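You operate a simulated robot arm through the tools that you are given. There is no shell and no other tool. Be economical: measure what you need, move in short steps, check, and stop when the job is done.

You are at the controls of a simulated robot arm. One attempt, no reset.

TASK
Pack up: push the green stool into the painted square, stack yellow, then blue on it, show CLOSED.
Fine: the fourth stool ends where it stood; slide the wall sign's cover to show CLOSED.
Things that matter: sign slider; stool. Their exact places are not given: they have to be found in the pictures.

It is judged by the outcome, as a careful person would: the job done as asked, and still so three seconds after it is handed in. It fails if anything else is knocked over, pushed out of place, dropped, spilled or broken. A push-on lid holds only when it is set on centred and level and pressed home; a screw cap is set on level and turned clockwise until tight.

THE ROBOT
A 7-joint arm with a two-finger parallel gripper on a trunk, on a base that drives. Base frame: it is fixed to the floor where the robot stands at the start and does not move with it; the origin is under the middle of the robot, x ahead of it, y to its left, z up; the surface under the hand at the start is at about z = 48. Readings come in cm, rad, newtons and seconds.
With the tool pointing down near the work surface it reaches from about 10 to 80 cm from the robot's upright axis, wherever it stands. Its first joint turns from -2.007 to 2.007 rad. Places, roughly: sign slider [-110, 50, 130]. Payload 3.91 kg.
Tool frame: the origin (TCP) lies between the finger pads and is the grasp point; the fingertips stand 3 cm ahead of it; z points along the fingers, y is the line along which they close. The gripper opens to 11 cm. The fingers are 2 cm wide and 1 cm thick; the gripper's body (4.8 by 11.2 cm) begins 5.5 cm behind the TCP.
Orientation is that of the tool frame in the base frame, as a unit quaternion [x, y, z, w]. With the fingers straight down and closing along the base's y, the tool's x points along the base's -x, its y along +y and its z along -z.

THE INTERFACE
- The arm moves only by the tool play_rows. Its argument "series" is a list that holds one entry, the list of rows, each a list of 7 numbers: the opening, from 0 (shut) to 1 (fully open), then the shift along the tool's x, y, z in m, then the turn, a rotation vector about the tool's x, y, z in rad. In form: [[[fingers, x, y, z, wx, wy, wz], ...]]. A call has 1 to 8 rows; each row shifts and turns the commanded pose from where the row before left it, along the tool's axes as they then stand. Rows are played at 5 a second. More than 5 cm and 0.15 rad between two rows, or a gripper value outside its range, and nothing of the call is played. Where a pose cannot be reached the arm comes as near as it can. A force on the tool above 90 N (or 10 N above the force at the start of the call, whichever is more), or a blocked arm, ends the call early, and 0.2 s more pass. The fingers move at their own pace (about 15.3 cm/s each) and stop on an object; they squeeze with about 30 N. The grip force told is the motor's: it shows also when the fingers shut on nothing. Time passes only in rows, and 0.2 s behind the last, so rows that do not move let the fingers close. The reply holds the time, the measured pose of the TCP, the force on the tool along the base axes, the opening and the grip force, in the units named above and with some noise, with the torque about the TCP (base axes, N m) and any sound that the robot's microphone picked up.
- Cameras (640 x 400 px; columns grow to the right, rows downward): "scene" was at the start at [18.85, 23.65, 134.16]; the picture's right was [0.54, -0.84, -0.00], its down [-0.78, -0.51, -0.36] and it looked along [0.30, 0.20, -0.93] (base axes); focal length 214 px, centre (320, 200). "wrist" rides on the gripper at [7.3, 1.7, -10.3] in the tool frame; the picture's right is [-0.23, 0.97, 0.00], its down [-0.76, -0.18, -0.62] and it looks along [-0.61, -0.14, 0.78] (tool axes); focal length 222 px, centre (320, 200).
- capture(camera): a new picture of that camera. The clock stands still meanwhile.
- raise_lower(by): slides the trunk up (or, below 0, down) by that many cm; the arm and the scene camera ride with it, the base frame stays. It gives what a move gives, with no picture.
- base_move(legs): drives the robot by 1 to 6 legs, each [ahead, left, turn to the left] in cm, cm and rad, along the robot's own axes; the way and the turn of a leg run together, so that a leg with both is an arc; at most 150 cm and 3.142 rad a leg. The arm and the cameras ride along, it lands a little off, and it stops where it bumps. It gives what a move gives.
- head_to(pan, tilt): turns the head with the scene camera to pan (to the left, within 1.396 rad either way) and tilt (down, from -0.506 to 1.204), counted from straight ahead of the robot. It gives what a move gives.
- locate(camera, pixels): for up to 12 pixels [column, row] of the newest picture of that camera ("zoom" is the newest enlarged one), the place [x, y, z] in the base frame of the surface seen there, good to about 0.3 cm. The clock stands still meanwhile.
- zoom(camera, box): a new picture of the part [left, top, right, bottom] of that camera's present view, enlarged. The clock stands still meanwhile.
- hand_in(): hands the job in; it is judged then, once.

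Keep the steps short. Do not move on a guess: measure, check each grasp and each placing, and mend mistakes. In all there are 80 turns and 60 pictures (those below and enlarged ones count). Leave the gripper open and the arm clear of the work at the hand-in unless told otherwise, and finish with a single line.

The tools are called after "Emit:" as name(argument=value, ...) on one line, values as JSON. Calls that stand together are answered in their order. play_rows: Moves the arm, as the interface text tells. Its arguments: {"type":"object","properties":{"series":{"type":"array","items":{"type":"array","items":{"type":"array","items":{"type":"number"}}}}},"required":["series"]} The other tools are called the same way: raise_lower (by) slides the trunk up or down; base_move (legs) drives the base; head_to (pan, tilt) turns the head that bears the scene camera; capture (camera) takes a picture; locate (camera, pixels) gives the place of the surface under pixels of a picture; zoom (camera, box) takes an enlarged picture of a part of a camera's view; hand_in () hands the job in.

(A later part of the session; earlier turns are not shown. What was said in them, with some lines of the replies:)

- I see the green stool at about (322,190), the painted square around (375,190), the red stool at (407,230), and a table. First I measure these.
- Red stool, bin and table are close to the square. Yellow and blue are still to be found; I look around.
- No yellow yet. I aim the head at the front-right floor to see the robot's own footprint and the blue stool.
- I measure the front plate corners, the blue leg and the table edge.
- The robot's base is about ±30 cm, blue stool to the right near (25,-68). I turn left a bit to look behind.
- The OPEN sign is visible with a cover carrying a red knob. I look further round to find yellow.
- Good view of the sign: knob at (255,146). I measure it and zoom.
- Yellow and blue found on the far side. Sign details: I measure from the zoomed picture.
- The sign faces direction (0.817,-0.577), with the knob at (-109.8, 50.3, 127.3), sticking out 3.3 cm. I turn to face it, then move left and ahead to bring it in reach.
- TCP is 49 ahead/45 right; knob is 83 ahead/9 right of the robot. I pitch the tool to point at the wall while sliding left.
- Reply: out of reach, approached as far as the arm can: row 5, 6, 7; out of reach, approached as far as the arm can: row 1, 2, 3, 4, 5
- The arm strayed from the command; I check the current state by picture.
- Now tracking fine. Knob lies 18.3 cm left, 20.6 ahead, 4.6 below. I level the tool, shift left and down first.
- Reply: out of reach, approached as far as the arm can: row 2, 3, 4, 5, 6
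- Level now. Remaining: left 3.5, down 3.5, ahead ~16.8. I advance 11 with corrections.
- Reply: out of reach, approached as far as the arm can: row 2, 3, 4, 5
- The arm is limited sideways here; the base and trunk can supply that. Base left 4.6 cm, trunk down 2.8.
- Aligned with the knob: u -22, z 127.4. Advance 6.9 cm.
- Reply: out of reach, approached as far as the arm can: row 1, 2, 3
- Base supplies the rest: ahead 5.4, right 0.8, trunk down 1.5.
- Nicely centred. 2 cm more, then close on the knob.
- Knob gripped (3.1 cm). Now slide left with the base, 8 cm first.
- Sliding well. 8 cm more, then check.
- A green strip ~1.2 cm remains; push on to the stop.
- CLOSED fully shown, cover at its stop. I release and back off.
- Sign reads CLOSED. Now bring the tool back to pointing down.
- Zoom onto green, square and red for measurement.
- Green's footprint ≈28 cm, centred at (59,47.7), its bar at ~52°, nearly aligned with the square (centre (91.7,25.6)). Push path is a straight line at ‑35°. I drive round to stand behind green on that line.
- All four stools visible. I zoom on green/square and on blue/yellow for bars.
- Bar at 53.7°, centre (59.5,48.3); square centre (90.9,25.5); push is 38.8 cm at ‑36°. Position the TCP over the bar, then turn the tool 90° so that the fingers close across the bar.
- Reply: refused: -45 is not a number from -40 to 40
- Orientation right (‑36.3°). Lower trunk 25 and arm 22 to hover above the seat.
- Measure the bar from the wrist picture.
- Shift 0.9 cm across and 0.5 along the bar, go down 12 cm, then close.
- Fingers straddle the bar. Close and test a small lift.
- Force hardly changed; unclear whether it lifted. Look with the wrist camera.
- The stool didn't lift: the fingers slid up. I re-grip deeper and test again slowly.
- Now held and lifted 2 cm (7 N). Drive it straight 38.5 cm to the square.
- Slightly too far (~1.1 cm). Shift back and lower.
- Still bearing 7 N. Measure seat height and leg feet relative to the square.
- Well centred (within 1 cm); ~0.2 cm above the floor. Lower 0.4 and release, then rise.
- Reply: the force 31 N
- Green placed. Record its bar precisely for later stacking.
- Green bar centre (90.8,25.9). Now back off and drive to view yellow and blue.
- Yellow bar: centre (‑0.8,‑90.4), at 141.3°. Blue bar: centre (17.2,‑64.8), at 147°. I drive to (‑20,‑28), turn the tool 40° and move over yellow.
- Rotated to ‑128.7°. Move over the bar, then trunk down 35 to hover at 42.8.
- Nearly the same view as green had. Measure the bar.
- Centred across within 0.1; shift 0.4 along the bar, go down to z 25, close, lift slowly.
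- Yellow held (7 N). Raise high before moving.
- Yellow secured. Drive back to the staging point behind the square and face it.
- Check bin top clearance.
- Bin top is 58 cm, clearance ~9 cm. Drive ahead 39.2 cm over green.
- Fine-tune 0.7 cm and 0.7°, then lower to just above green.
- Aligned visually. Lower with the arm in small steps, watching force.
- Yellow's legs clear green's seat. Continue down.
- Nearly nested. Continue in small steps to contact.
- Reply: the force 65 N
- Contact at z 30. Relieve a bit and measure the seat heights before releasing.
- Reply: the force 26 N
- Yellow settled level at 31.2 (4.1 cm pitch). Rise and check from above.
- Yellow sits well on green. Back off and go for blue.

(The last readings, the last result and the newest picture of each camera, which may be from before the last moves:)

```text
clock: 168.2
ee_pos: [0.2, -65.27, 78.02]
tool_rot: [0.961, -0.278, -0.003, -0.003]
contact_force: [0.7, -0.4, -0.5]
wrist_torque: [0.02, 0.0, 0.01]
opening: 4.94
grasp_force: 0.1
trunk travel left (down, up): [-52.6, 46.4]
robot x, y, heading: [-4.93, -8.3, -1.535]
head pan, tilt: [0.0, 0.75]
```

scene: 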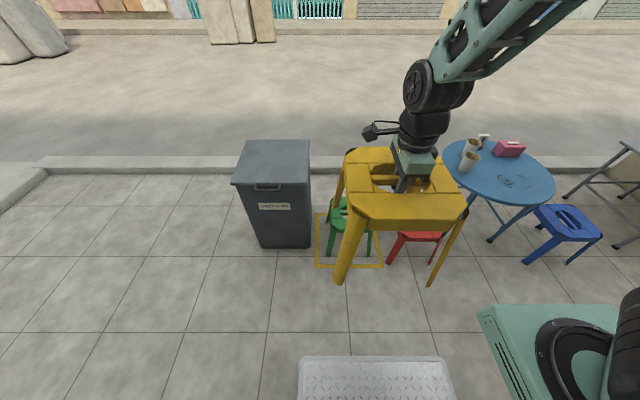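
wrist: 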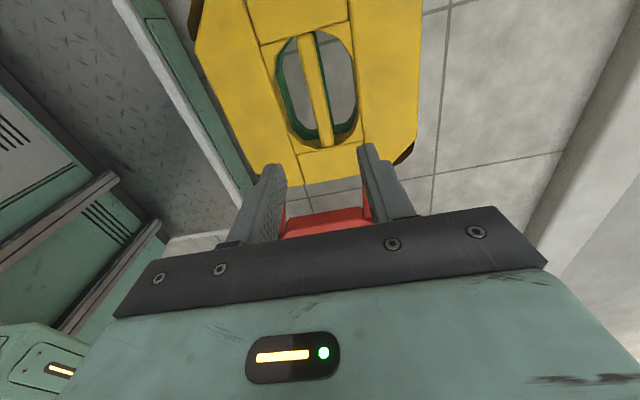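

Move over blue's bar and lower the trunk 35.

Emit:
play_rows(series=[[[0.45, 0.035, -0.0238, 0, 0, 0, 0.012], [0.45, 0.035, -0.0238, 0, 0, 0, 0], [0.45, 0.035, -0.0238, 0, 0, 0, 0], [0.45, 0.036, -0.0238, 0, 0, 0, 0], [0.45, 0, 0, 0, 0, 0, 0]]])

Emit:
raise_lower(by=-35)

Emit:
capture(camera="wrist")

```text
clock: 169.4
ee_pos: [17.31, -64.88, 77.59]
tool_rot: [0.959, -0.283, -0.003, -0.004]
contact_force: [0.1, -0.9, -0.1]
wrist_torque: [0.01, 0.02, 0.01]
opening: 4.96
grasp_force: 0.1
trunk travel left (down, up): [-52.6, 46.4]
robot x, y, heading: [-4.45, -8.47, -1.526]
head pan, tilt: [0.0, 0.75]
```

```text
clock: 172.8
ee_pos: [17.15, -64.89, 42.55]
tool_rot: [0.959, -0.283, -0.002, -0.004]
contact_force: [-0.3, 0.4, 0.5]
wrist_torque: [-0.03, 0.01, -0.02]
opening: 4.97
grasp_force: 0.1
trunk travel left (down, up): [-17.6, 81.4]
robot x, y, heading: [-4.95, -8.57, -1.541]
head pan, tilt: [0.0, 0.75]
```

```text
9 pictures are left
```

wrist: 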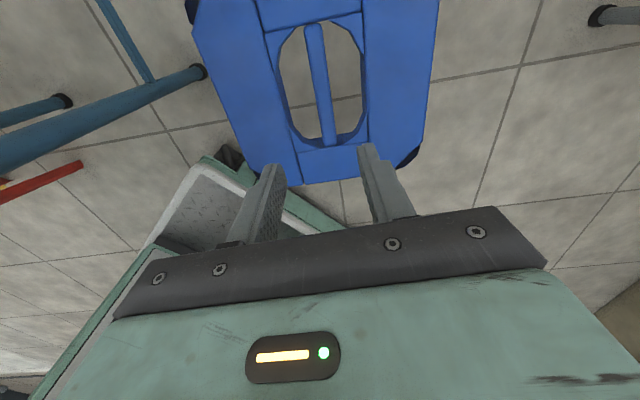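

Emit:
locate(camera="wrist", pixels=[[312, 32], [329, 140], [321, 90], [315, 90], [327, 90], [220, 100], [410, 30]])

```text
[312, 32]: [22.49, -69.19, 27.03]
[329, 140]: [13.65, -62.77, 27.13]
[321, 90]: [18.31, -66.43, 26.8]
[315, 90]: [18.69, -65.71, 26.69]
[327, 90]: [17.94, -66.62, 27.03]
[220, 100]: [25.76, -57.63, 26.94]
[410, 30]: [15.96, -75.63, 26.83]
```

Shift 1.0 along and 0.3 across, descend, close, lift.

Emit:
play_rows(series=[[[0.45, 0.01, 0.003, 0.03, 0, 0, 0], [0.45, 0, 0, 0.04, 0, 0, 0], [0.45, 0, 0, 0.04, 0, 0, 0], [0.45, 0, 0, 0.04, 0, 0, 0], [0.45, 0, 0, 0.025, 0, 0, 0], [0.45, 0, 0, 0, 0, 0, 0]]])

Emit:
play_rows(series=[[[0, 0, 0, 0, 0, 0, 0], [0, 0, 0, 0, 0, 0, 0], [0, 0, 0, 0, 0, 0, 0], [0, 0, 0, -0.004, 0, 0, 0], [0, 0, 0, -0.004, 0, 0, 0]]])

Emit:
play_rows(series=[[[0, 0, 0, -0.015, 0, 0, 0], [0, 0, 0, -0.03, 0, 0, 0], [0, 0, 0, -0.03, 0, 0, 0], [0, 0, 0, 0, 0, 0, 0]]])

```text
clock: 174.2
ee_pos: [17.83, -65.63, 25.05]
tool_rot: [0.959, -0.283, -0.002, -0.003]
contact_force: [0.1, 0.0, -0.7]
wrist_torque: [0.0, -0.02, -0.01]
opening: 4.92
grasp_force: 0.1
trunk travel left (down, up): [-17.6, 81.4]
robot x, y, heading: [-4.86, -8.2, -1.54]
head pan, tilt: [0.0, 0.75]
```

```text
clock: 175.4
ee_pos: [17.76, -65.52, 25.92]
tool_rot: [0.959, -0.283, -0.002, -0.004]
contact_force: [-0.1, 0.4, -6.5]
wrist_torque: [0.02, -0.01, -0.01]
opening: 1.8
grasp_force: 29.6
trunk travel left (down, up): [-17.6, 81.4]
robot x, y, heading: [-4.98, -8.18, -1.535]
head pan, tilt: [0.0, 0.75]
```

```text
clock: 176.4
ee_pos: [17.62, -65.85, 33.36]
tool_rot: [0.959, -0.283, -0.003, -0.004]
contact_force: [-0.5, 0.9, -7.1]
wrist_torque: [0.01, 0.03, 0.0]
opening: 1.8
grasp_force: 29.8
trunk travel left (down, up): [-17.6, 81.4]
robot x, y, heading: [-4.69, -8.15, -1.535]
head pan, tilt: [0.0, 0.75]
```

Blue held (7 N). Raise high, bring it to the front with the tool turned back.

Emit:
raise_lower(by=40)

Emit:
raise_lower(by=15)

Emit:
play_rows(series=[[[0, -0.035, 0, 0, 0, 0, -0.122], [0, -0.035, 0, 0, 0, 0, -0.122], [0, -0.035, 0, 0, 0, 0, -0.122], [0, -0.035, 0, 0, 0, 0, -0.122], [0, -0.03, 0, 0, 0, 0, -0.122], [0, 0, 0, 0, 0, 0, 0]]])

Emit:
base_move(legs=[[-88, 18, 0], [0, 0, 0.905]])

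```text
clock: 180.3
ee_pos: [17.76, -65.72, 73.52]
tool_rot: [0.959, -0.283, -0.003, -0.004]
contact_force: [-0.4, -0.4, -6.4]
wrist_torque: [0.0, -0.01, 0.0]
opening: 1.78
grasp_force: 29.6
trunk travel left (down, up): [-57.6, 41.4]
robot x, y, heading: [-4.92, -8.46, -1.535]
head pan, tilt: [0.0, 0.75]
```

```text
clock: 182.0
ee_pos: [17.66, -65.86, 88.43]
tool_rot: [0.959, -0.283, -0.003, -0.003]
contact_force: [-0.1, -0.8, -6.6]
wrist_torque: [0.05, 0.0, 0.03]
opening: 1.76
grasp_force: 30.1
trunk travel left (down, up): [-72.6, 26.4]
robot x, y, heading: [-4.84, -8.11, -1.538]
head pan, tilt: [0.0, 0.75]
```

```text
clock: 183.4
ee_pos: [1.89, -60.43, 88.46]
tool_rot: [1.0, 0.018, -0.002, -0.003]
contact_force: [-0.5, 1.1, -7.0]
wrist_torque: [0.04, 0.01, 0.04]
opening: 1.81
grasp_force: 30.4
trunk travel left (down, up): [-72.6, 26.4]
robot x, y, heading: [-4.56, -8.49, -1.535]
head pan, tilt: [0.0, 0.75]
```

```text
clock: 190.5
ee_pos: [55.07, 52.9, 88.51]
tool_rot: [0.896, 0.444, -0.004, -0.004]
contact_force: [0.4, 0.0, -6.6]
wrist_torque: [0.04, 0.01, -0.01]
opening: 1.79
grasp_force: 30.4
trunk travel left (down, up): [-72.6, 26.4]
robot x, y, heading: [10.49, 80.68, -0.654]
head pan, tilt: [0.0, 0.75]
```

At staging. Drive 44.8 cm ahead over the stack.

Emit:
base_move(legs=[[44.8, -0.7, 0]])

Emit:
play_rows(series=[[[0, 0, 0, 0, 0, 0, -0.018], [0, 0, 0, 0, 0, 0, 0]]])

```text
clock: 193.2
ee_pos: [90.14, 25.05, 88.59]
tool_rot: [0.897, 0.443, -0.004, -0.003]
contact_force: [-0.4, -0.6, -6.7]
wrist_torque: [-0.01, 0.0, -0.04]
opening: 1.79
grasp_force: 30.0
trunk travel left (down, up): [-72.6, 26.4]
robot x, y, heading: [45.43, 52.86, -0.651]
head pan, tilt: [0.0, 0.75]
```

```text
clock: 193.8
ee_pos: [89.99, 25.13, 88.54]
tool_rot: [0.893, 0.45, -0.004, -0.003]
contact_force: [-0.4, -0.5, -5.8]
wrist_torque: [0.02, -0.04, 0.02]
opening: 1.75
grasp_force: 29.6
trunk travel left (down, up): [-72.6, 26.4]
robot x, y, heading: [45.85, 53.05, -0.65]
head pan, tilt: [0.0, 0.75]
```

Fine-tune 0.3 cm, lower trunk 28, check by picture.

Emit:
play_rows(series=[[[0, 0.0025, 0.0018, 0, 0, 0, -0.004], [0, 0, 0, 0, 0, 0, 0]]])

Emit:
raise_lower(by=-28)

Emit:
zoom(camera="scene", box=[240, 100, 480, 300])

```text
clock: 194.4
ee_pos: [90.41, 25.24, 88.59]
tool_rot: [0.892, 0.452, -0.004, -0.004]
contact_force: [0.1, 0.4, -7.3]
wrist_torque: [-0.01, 0.01, -0.03]
opening: 1.79
grasp_force: 29.8
trunk travel left (down, up): [-72.6, 26.4]
robot x, y, heading: [46.34, 52.73, -0.656]
head pan, tilt: [0.0, 0.75]
```

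```text
clock: 197.2
ee_pos: [90.36, 25.17, 60.6]
tool_rot: [0.892, 0.452, -0.004, -0.003]
contact_force: [1.0, -1.1, -6.3]
wrist_torque: [-0.03, 0.0, 0.03]
opening: 1.78
grasp_force: 30.1
trunk travel left (down, up): [-44.6, 54.4]
robot x, y, heading: [45.7, 53.03, -0.651]
head pan, tilt: [0.0, 0.75]
```

```text
2.00 times, centred on (360, 200) of scene
```

zoom: 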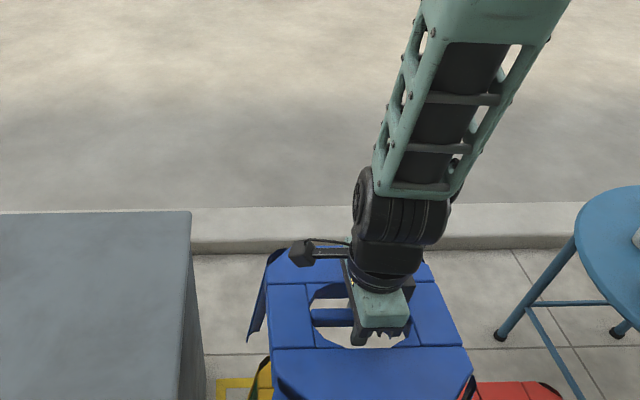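

Aligned. Lower gradually: trunk 8, then the arm.

Emit:
raise_lower(by=-8)

Emit:
play_rows(series=[[[0, 0, 0, 0.012, 0, 0, 0], [0, 0, 0, 0.012, 0, 0, 0], [0, 0, 0, 0.012, 0, 0, 0], [0, 0, 0, 0.012, 0, 0, 0], [0, 0, 0, 0.012, 0, 0, 0], [0, 0, 0, 0.01, 0, 0, 0], [0, 0, 0, 0.01, 0, 0, 0], [0, 0, 0, 0, 0, 0, 0]]])

Emit:
zoom(camera="scene", box=[240, 180, 480, 380])

```text
clock: 198.4
ee_pos: [90.48, 25.15, 52.56]
tool_rot: [0.892, 0.453, -0.004, -0.003]
contact_force: [-0.2, -1.1, -6.8]
wrist_torque: [0.03, 0.01, -0.04]
opening: 1.77
grasp_force: 29.4
trunk travel left (down, up): [-36.6, 62.4]
robot x, y, heading: [46.1, 53.13, -0.653]
head pan, tilt: [0.0, 0.75]
```

```text
clock: 200.2
ee_pos: [90.39, 25.07, 44.56]
tool_rot: [0.892, 0.452, -0.002, -0.004]
contact_force: [0.6, 0.1, -7.3]
wrist_torque: [-0.03, 0.02, -0.01]
opening: 1.79
grasp_force: 29.9
trunk travel left (down, up): [-36.6, 62.4]
robot x, y, heading: [45.41, 52.72, -0.652]
head pan, tilt: [0.0, 0.75]
```

```text
2.00 times, centred on (360, 280) of scene
```

zoom: 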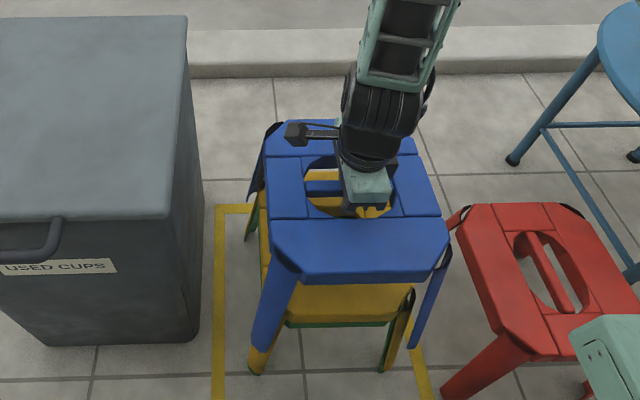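

Nesting well. Continue to just above contact (expected ~34.1).

Emit:
play_rows(series=[[[0, 0, 0, 0.012, 0, 0, 0], [0, 0, 0, 0.012, 0, 0, 0], [0, 0, 0, 0.012, 0, 0, 0], [0, 0, 0, 0.012, 0, 0, 0], [0, 0, 0, 0.012, 0, 0, 0], [0, 0, 0, 0.012, 0, 0, 0], [0, 0, 0, 0.01, 0, 0, 0], [0, 0, 0, 0, 0, 0, 0]]])

Emit:
play_rows(series=[[[0, 0, 0, 0.005, 0, 0, 0], [0, 0, 0, 0.004, 0, 0, 0], [0, 0, 0, 0, 0, 0, 0]]])

Emit:
play_rows(series=[[[0, 0, 0, 0.003, 0, 0, 0], [0, 0, 0, 0, 0, 0, 0]]])

```text
clock: 202.0
ee_pos: [90.39, 25.29, 36.32]
tool_rot: [0.892, 0.452, -0.003, -0.003]
contact_force: [-0.7, -0.6, -7.0]
wrist_torque: [-0.01, 0.01, 0.02]
opening: 1.79
grasp_force: 30.5
trunk travel left (down, up): [-36.6, 62.4]
robot x, y, heading: [45.74, 53.21, -0.648]
head pan, tilt: [0.0, 0.75]
```

```text
clock: 202.8
ee_pos: [90.46, 25.16, 35.53]
tool_rot: [0.892, 0.452, -0.003, -0.003]
contact_force: [-0.5, -0.8, -7.2]
wrist_torque: [-0.02, 0.04, 0.01]
opening: 1.77
grasp_force: 30.4
trunk travel left (down, up): [-36.6, 62.4]
robot x, y, heading: [45.47, 53.15, -0.651]
head pan, tilt: [0.0, 0.75]
```

```text
clock: 203.4
ee_pos: [90.33, 25.19, 35.21]
tool_rot: [0.892, 0.453, -0.003, -0.004]
contact_force: [0.4, -0.8, -6.2]
wrist_torque: [0.02, 0.0, -0.02]
opening: 1.81
grasp_force: 30.1
trunk travel left (down, up): [-36.6, 62.4]
robot x, y, heading: [45.62, 52.84, -0.655]
head pan, tilt: [0.0, 0.75]
```

Emit:
play_rows(series=[[[0, 0, 0, 0.004, 0, 0, 0], [0, 0, 0, 0.003, 0, 0, 0], [0, 0, 0, 0, 0, 0, 0]]])

Emit:
play_rows(series=[[[0, 0, 0, 0.003, 0, 0, 0], [0, 0, 0, 0, 0, 0, 0]]])

```text
clock: 204.2
ee_pos: [90.31, 25.23, 34.38]
tool_rot: [0.892, 0.452, -0.003, -0.003]
contact_force: [-0.5, -0.1, -6.6]
wrist_torque: [-0.01, 0.01, -0.02]
opening: 1.78
grasp_force: 29.8
trunk travel left (down, up): [-36.6, 62.4]
robot x, y, heading: [45.52, 52.81, -0.648]
head pan, tilt: [0.0, 0.75]
```

```text
clock: 204.8
ee_pos: [90.25, 25.22, 34.1]
tool_rot: [0.892, 0.453, -0.004, -0.002]
contact_force: [-0.3, 0.8, -7.2]
wrist_torque: [0.03, 0.01, 0.04]
opening: 1.78
grasp_force: 29.7
trunk travel left (down, up): [-36.6, 62.4]
robot x, y, heading: [45.89, 53.04, -0.658]
head pan, tilt: [0.0, 0.75]
```

Emit:
play_rows(series=[[[0, 0, 0, 0.002, 0, 0, 0], [0, 0, 0, 0.002, 0, 0, 0], [0, 0, 0, 0, 0, 0, 0]]])

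Emit:
play_rows(series=[[[0.35, 0, 0, 0, 0, 0, 0], [0.35, 0, 0, 0, 0, 0, 0], [0.35, 0, 0, 0, 0, 0, 0]]])

Emit:
zoom(camera="scene", box=[240, 200, 440, 340])

```text
clock: 205.6
ee_pos: [90.37, 25.21, 33.91]
tool_rot: [0.892, 0.453, -0.002, -0.003]
contact_force: [-8.4, -4.4, 45.8]
wrist_torque: [0.2, 0.61, 0.03]
opening: 1.79
grasp_force: 30.1
trunk travel left (down, up): [-36.6, 62.4]
robot x, y, heading: [45.08, 52.88, -0.646]
head pan, tilt: [0.0, 0.75]
```

```text
clock: 206.4
ee_pos: [90.53, 25.09, 33.99]
tool_rot: [0.892, 0.452, -0.001, 0.0]
contact_force: [12.5, -20.0, 54.7]
wrist_torque: [-0.12, 0.16, 0.03]
opening: 2.72
grasp_force: 0.1
trunk travel left (down, up): [-36.6, 62.4]
robot x, y, heading: [45.63, 52.9, -0.655]
head pan, tilt: [0.0, 0.75]
```

```text
2.86 times, centred on (340, 270) of scene
```

zoom: 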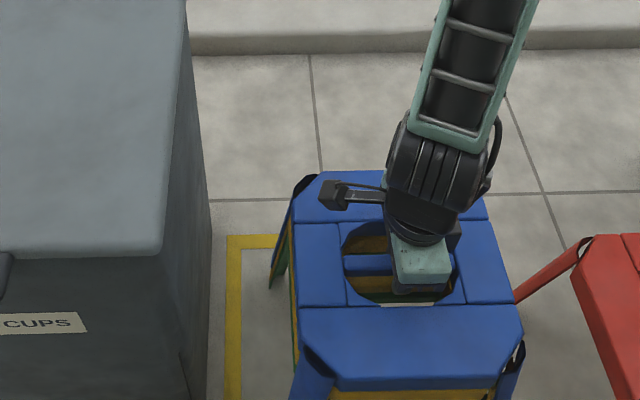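

Fingertips press on yellow's bar (55 N), opening stalled at 2.7. Rise 0.4 cm to relieve while opening.

Emit:
play_rows(series=[[[0.35, 0, 0, -0.003, 0, 0, 0], [0.35, 0, 0, -0.002, 0, 0, 0], [0.35, 0, 0, 0, 0, 0, 0], [0.35, 0, 0, 0, 0, 0, 0]]])

Emit:
locate(camera="zoom", pixels=[[320, 250], [485, 250], [330, 330], [490, 330], [350, 180]])

```text
clock: 207.4
ee_pos: [90.29, 25.2, 34.23]
tool_rot: [0.892, 0.453, -0.003, -0.003]
contact_force: [0.1, 0.5, 0.6]
wrist_torque: [-0.01, 0.0, -0.05]
opening: 3.86
grasp_force: 0.1
trunk travel left (down, up): [-36.6, 62.4]
robot x, y, heading: [45.35, 52.58, -0.658]
head pan, tilt: [0.0, 0.75]
```

```text
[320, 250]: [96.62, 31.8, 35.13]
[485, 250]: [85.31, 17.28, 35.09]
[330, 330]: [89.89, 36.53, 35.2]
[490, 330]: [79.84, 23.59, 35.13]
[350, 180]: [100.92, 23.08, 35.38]
```

Free now; blue is level at 35.2 (expected). Rise straight up, then back off and inspect.

Emit:
play_rows(series=[[[0.4, 0, 0, -0.02, 0, 0, 0], [0.4, 0, 0, -0.03, 0, 0, 0], [0.4, 0, 0, -0.045, 0, 0, 0], [0.4, 0, 0, -0.045, 0, 0, 0], [0.5, 0, 0, -0.045, 0, 0, 0], [1, 0, 0, 0, 0, 0, 0]]])

Emit:
raise_lower(by=35)

Emit:
base_move(legs=[[-40, 0, 0]])

Emit:
head_to(pan=-0.1, tilt=0.85)

Emit:
zoom(camera="scene", box=[200, 100, 520, 300])

```text
clock: 208.8
ee_pos: [90.47, 25.02, 52.83]
tool_rot: [0.892, 0.452, -0.003, -0.003]
contact_force: [0.1, -0.6, -0.2]
wrist_torque: [0.01, -0.02, 0.01]
opening: 10.99
grasp_force: 0.0
trunk travel left (down, up): [-36.6, 62.4]
robot x, y, heading: [45.41, 53.0, -0.656]
head pan, tilt: [0.0, 0.75]
```

```text
clock: 212.2
ee_pos: [90.59, 24.92, 87.79]
tool_rot: [0.892, 0.453, -0.003, -0.004]
contact_force: [0.2, -1.5, 0.0]
wrist_torque: [0.0, -0.02, 0.01]
opening: 11.02
grasp_force: 0.1
trunk travel left (down, up): [-71.6, 27.4]
robot x, y, heading: [45.48, 52.89, -0.658]
head pan, tilt: [0.0, 0.75]
```

```text
clock: 214.7
ee_pos: [59.02, 49.1, 87.73]
tool_rot: [0.891, 0.455, -0.003, -0.003]
contact_force: [0.6, 0.8, 0.5]
wrist_torque: [0.0, 0.02, 0.0]
opening: 11.01
grasp_force: 0.0
trunk travel left (down, up): [-71.6, 27.4]
robot x, y, heading: [14.24, 76.85, -0.649]
head pan, tilt: [0.0, 0.75]
```

```text
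clock: 215.3
ee_pos: [59.06, 49.08, 87.71]
tool_rot: [0.891, 0.454, -0.003, -0.004]
contact_force: [0.7, 0.4, 0.9]
wrist_torque: [0.02, 0.02, 0.01]
opening: 10.98
grasp_force: 0.1
trunk travel left (down, up): [-71.6, 27.4]
robot x, y, heading: [14.18, 76.8, -0.655]
head pan, tilt: [-0.099, 0.85]
```

```text
2.00 times, centred on (360, 200) of scene
```

zoom: 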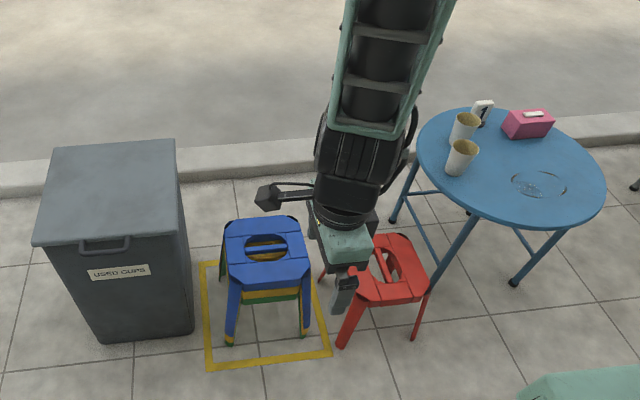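

Stack stands in the square. Check feet against the square, and red's position.

Emit:
locate(camera="zoom", pixels=[[229, 343], [305, 333], [222, 278], [209, 363], [330, 352], [203, 265], [246, 275], [290, 272], [341, 346], [414, 338], [375, 290], [265, 222]])

```text
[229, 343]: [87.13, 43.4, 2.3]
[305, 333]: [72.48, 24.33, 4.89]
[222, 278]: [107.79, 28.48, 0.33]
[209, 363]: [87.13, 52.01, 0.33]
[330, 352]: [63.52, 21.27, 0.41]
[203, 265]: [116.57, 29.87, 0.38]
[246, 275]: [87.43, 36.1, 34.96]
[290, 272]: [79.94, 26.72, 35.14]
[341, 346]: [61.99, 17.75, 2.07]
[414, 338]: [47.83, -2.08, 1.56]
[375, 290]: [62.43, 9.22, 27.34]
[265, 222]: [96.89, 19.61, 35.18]
```

All as asked: feet inside the square, stack level at 35 cm, red stool where it stood, sign CLOSED, gripper open and clear. Hand in.

Emit:
hand_in()

```text
The job is handed in.
```

The green stool is in the painted square with yellow and then blue stacked level on it, the red stool is where it stood, and the sign shows CLOSED.
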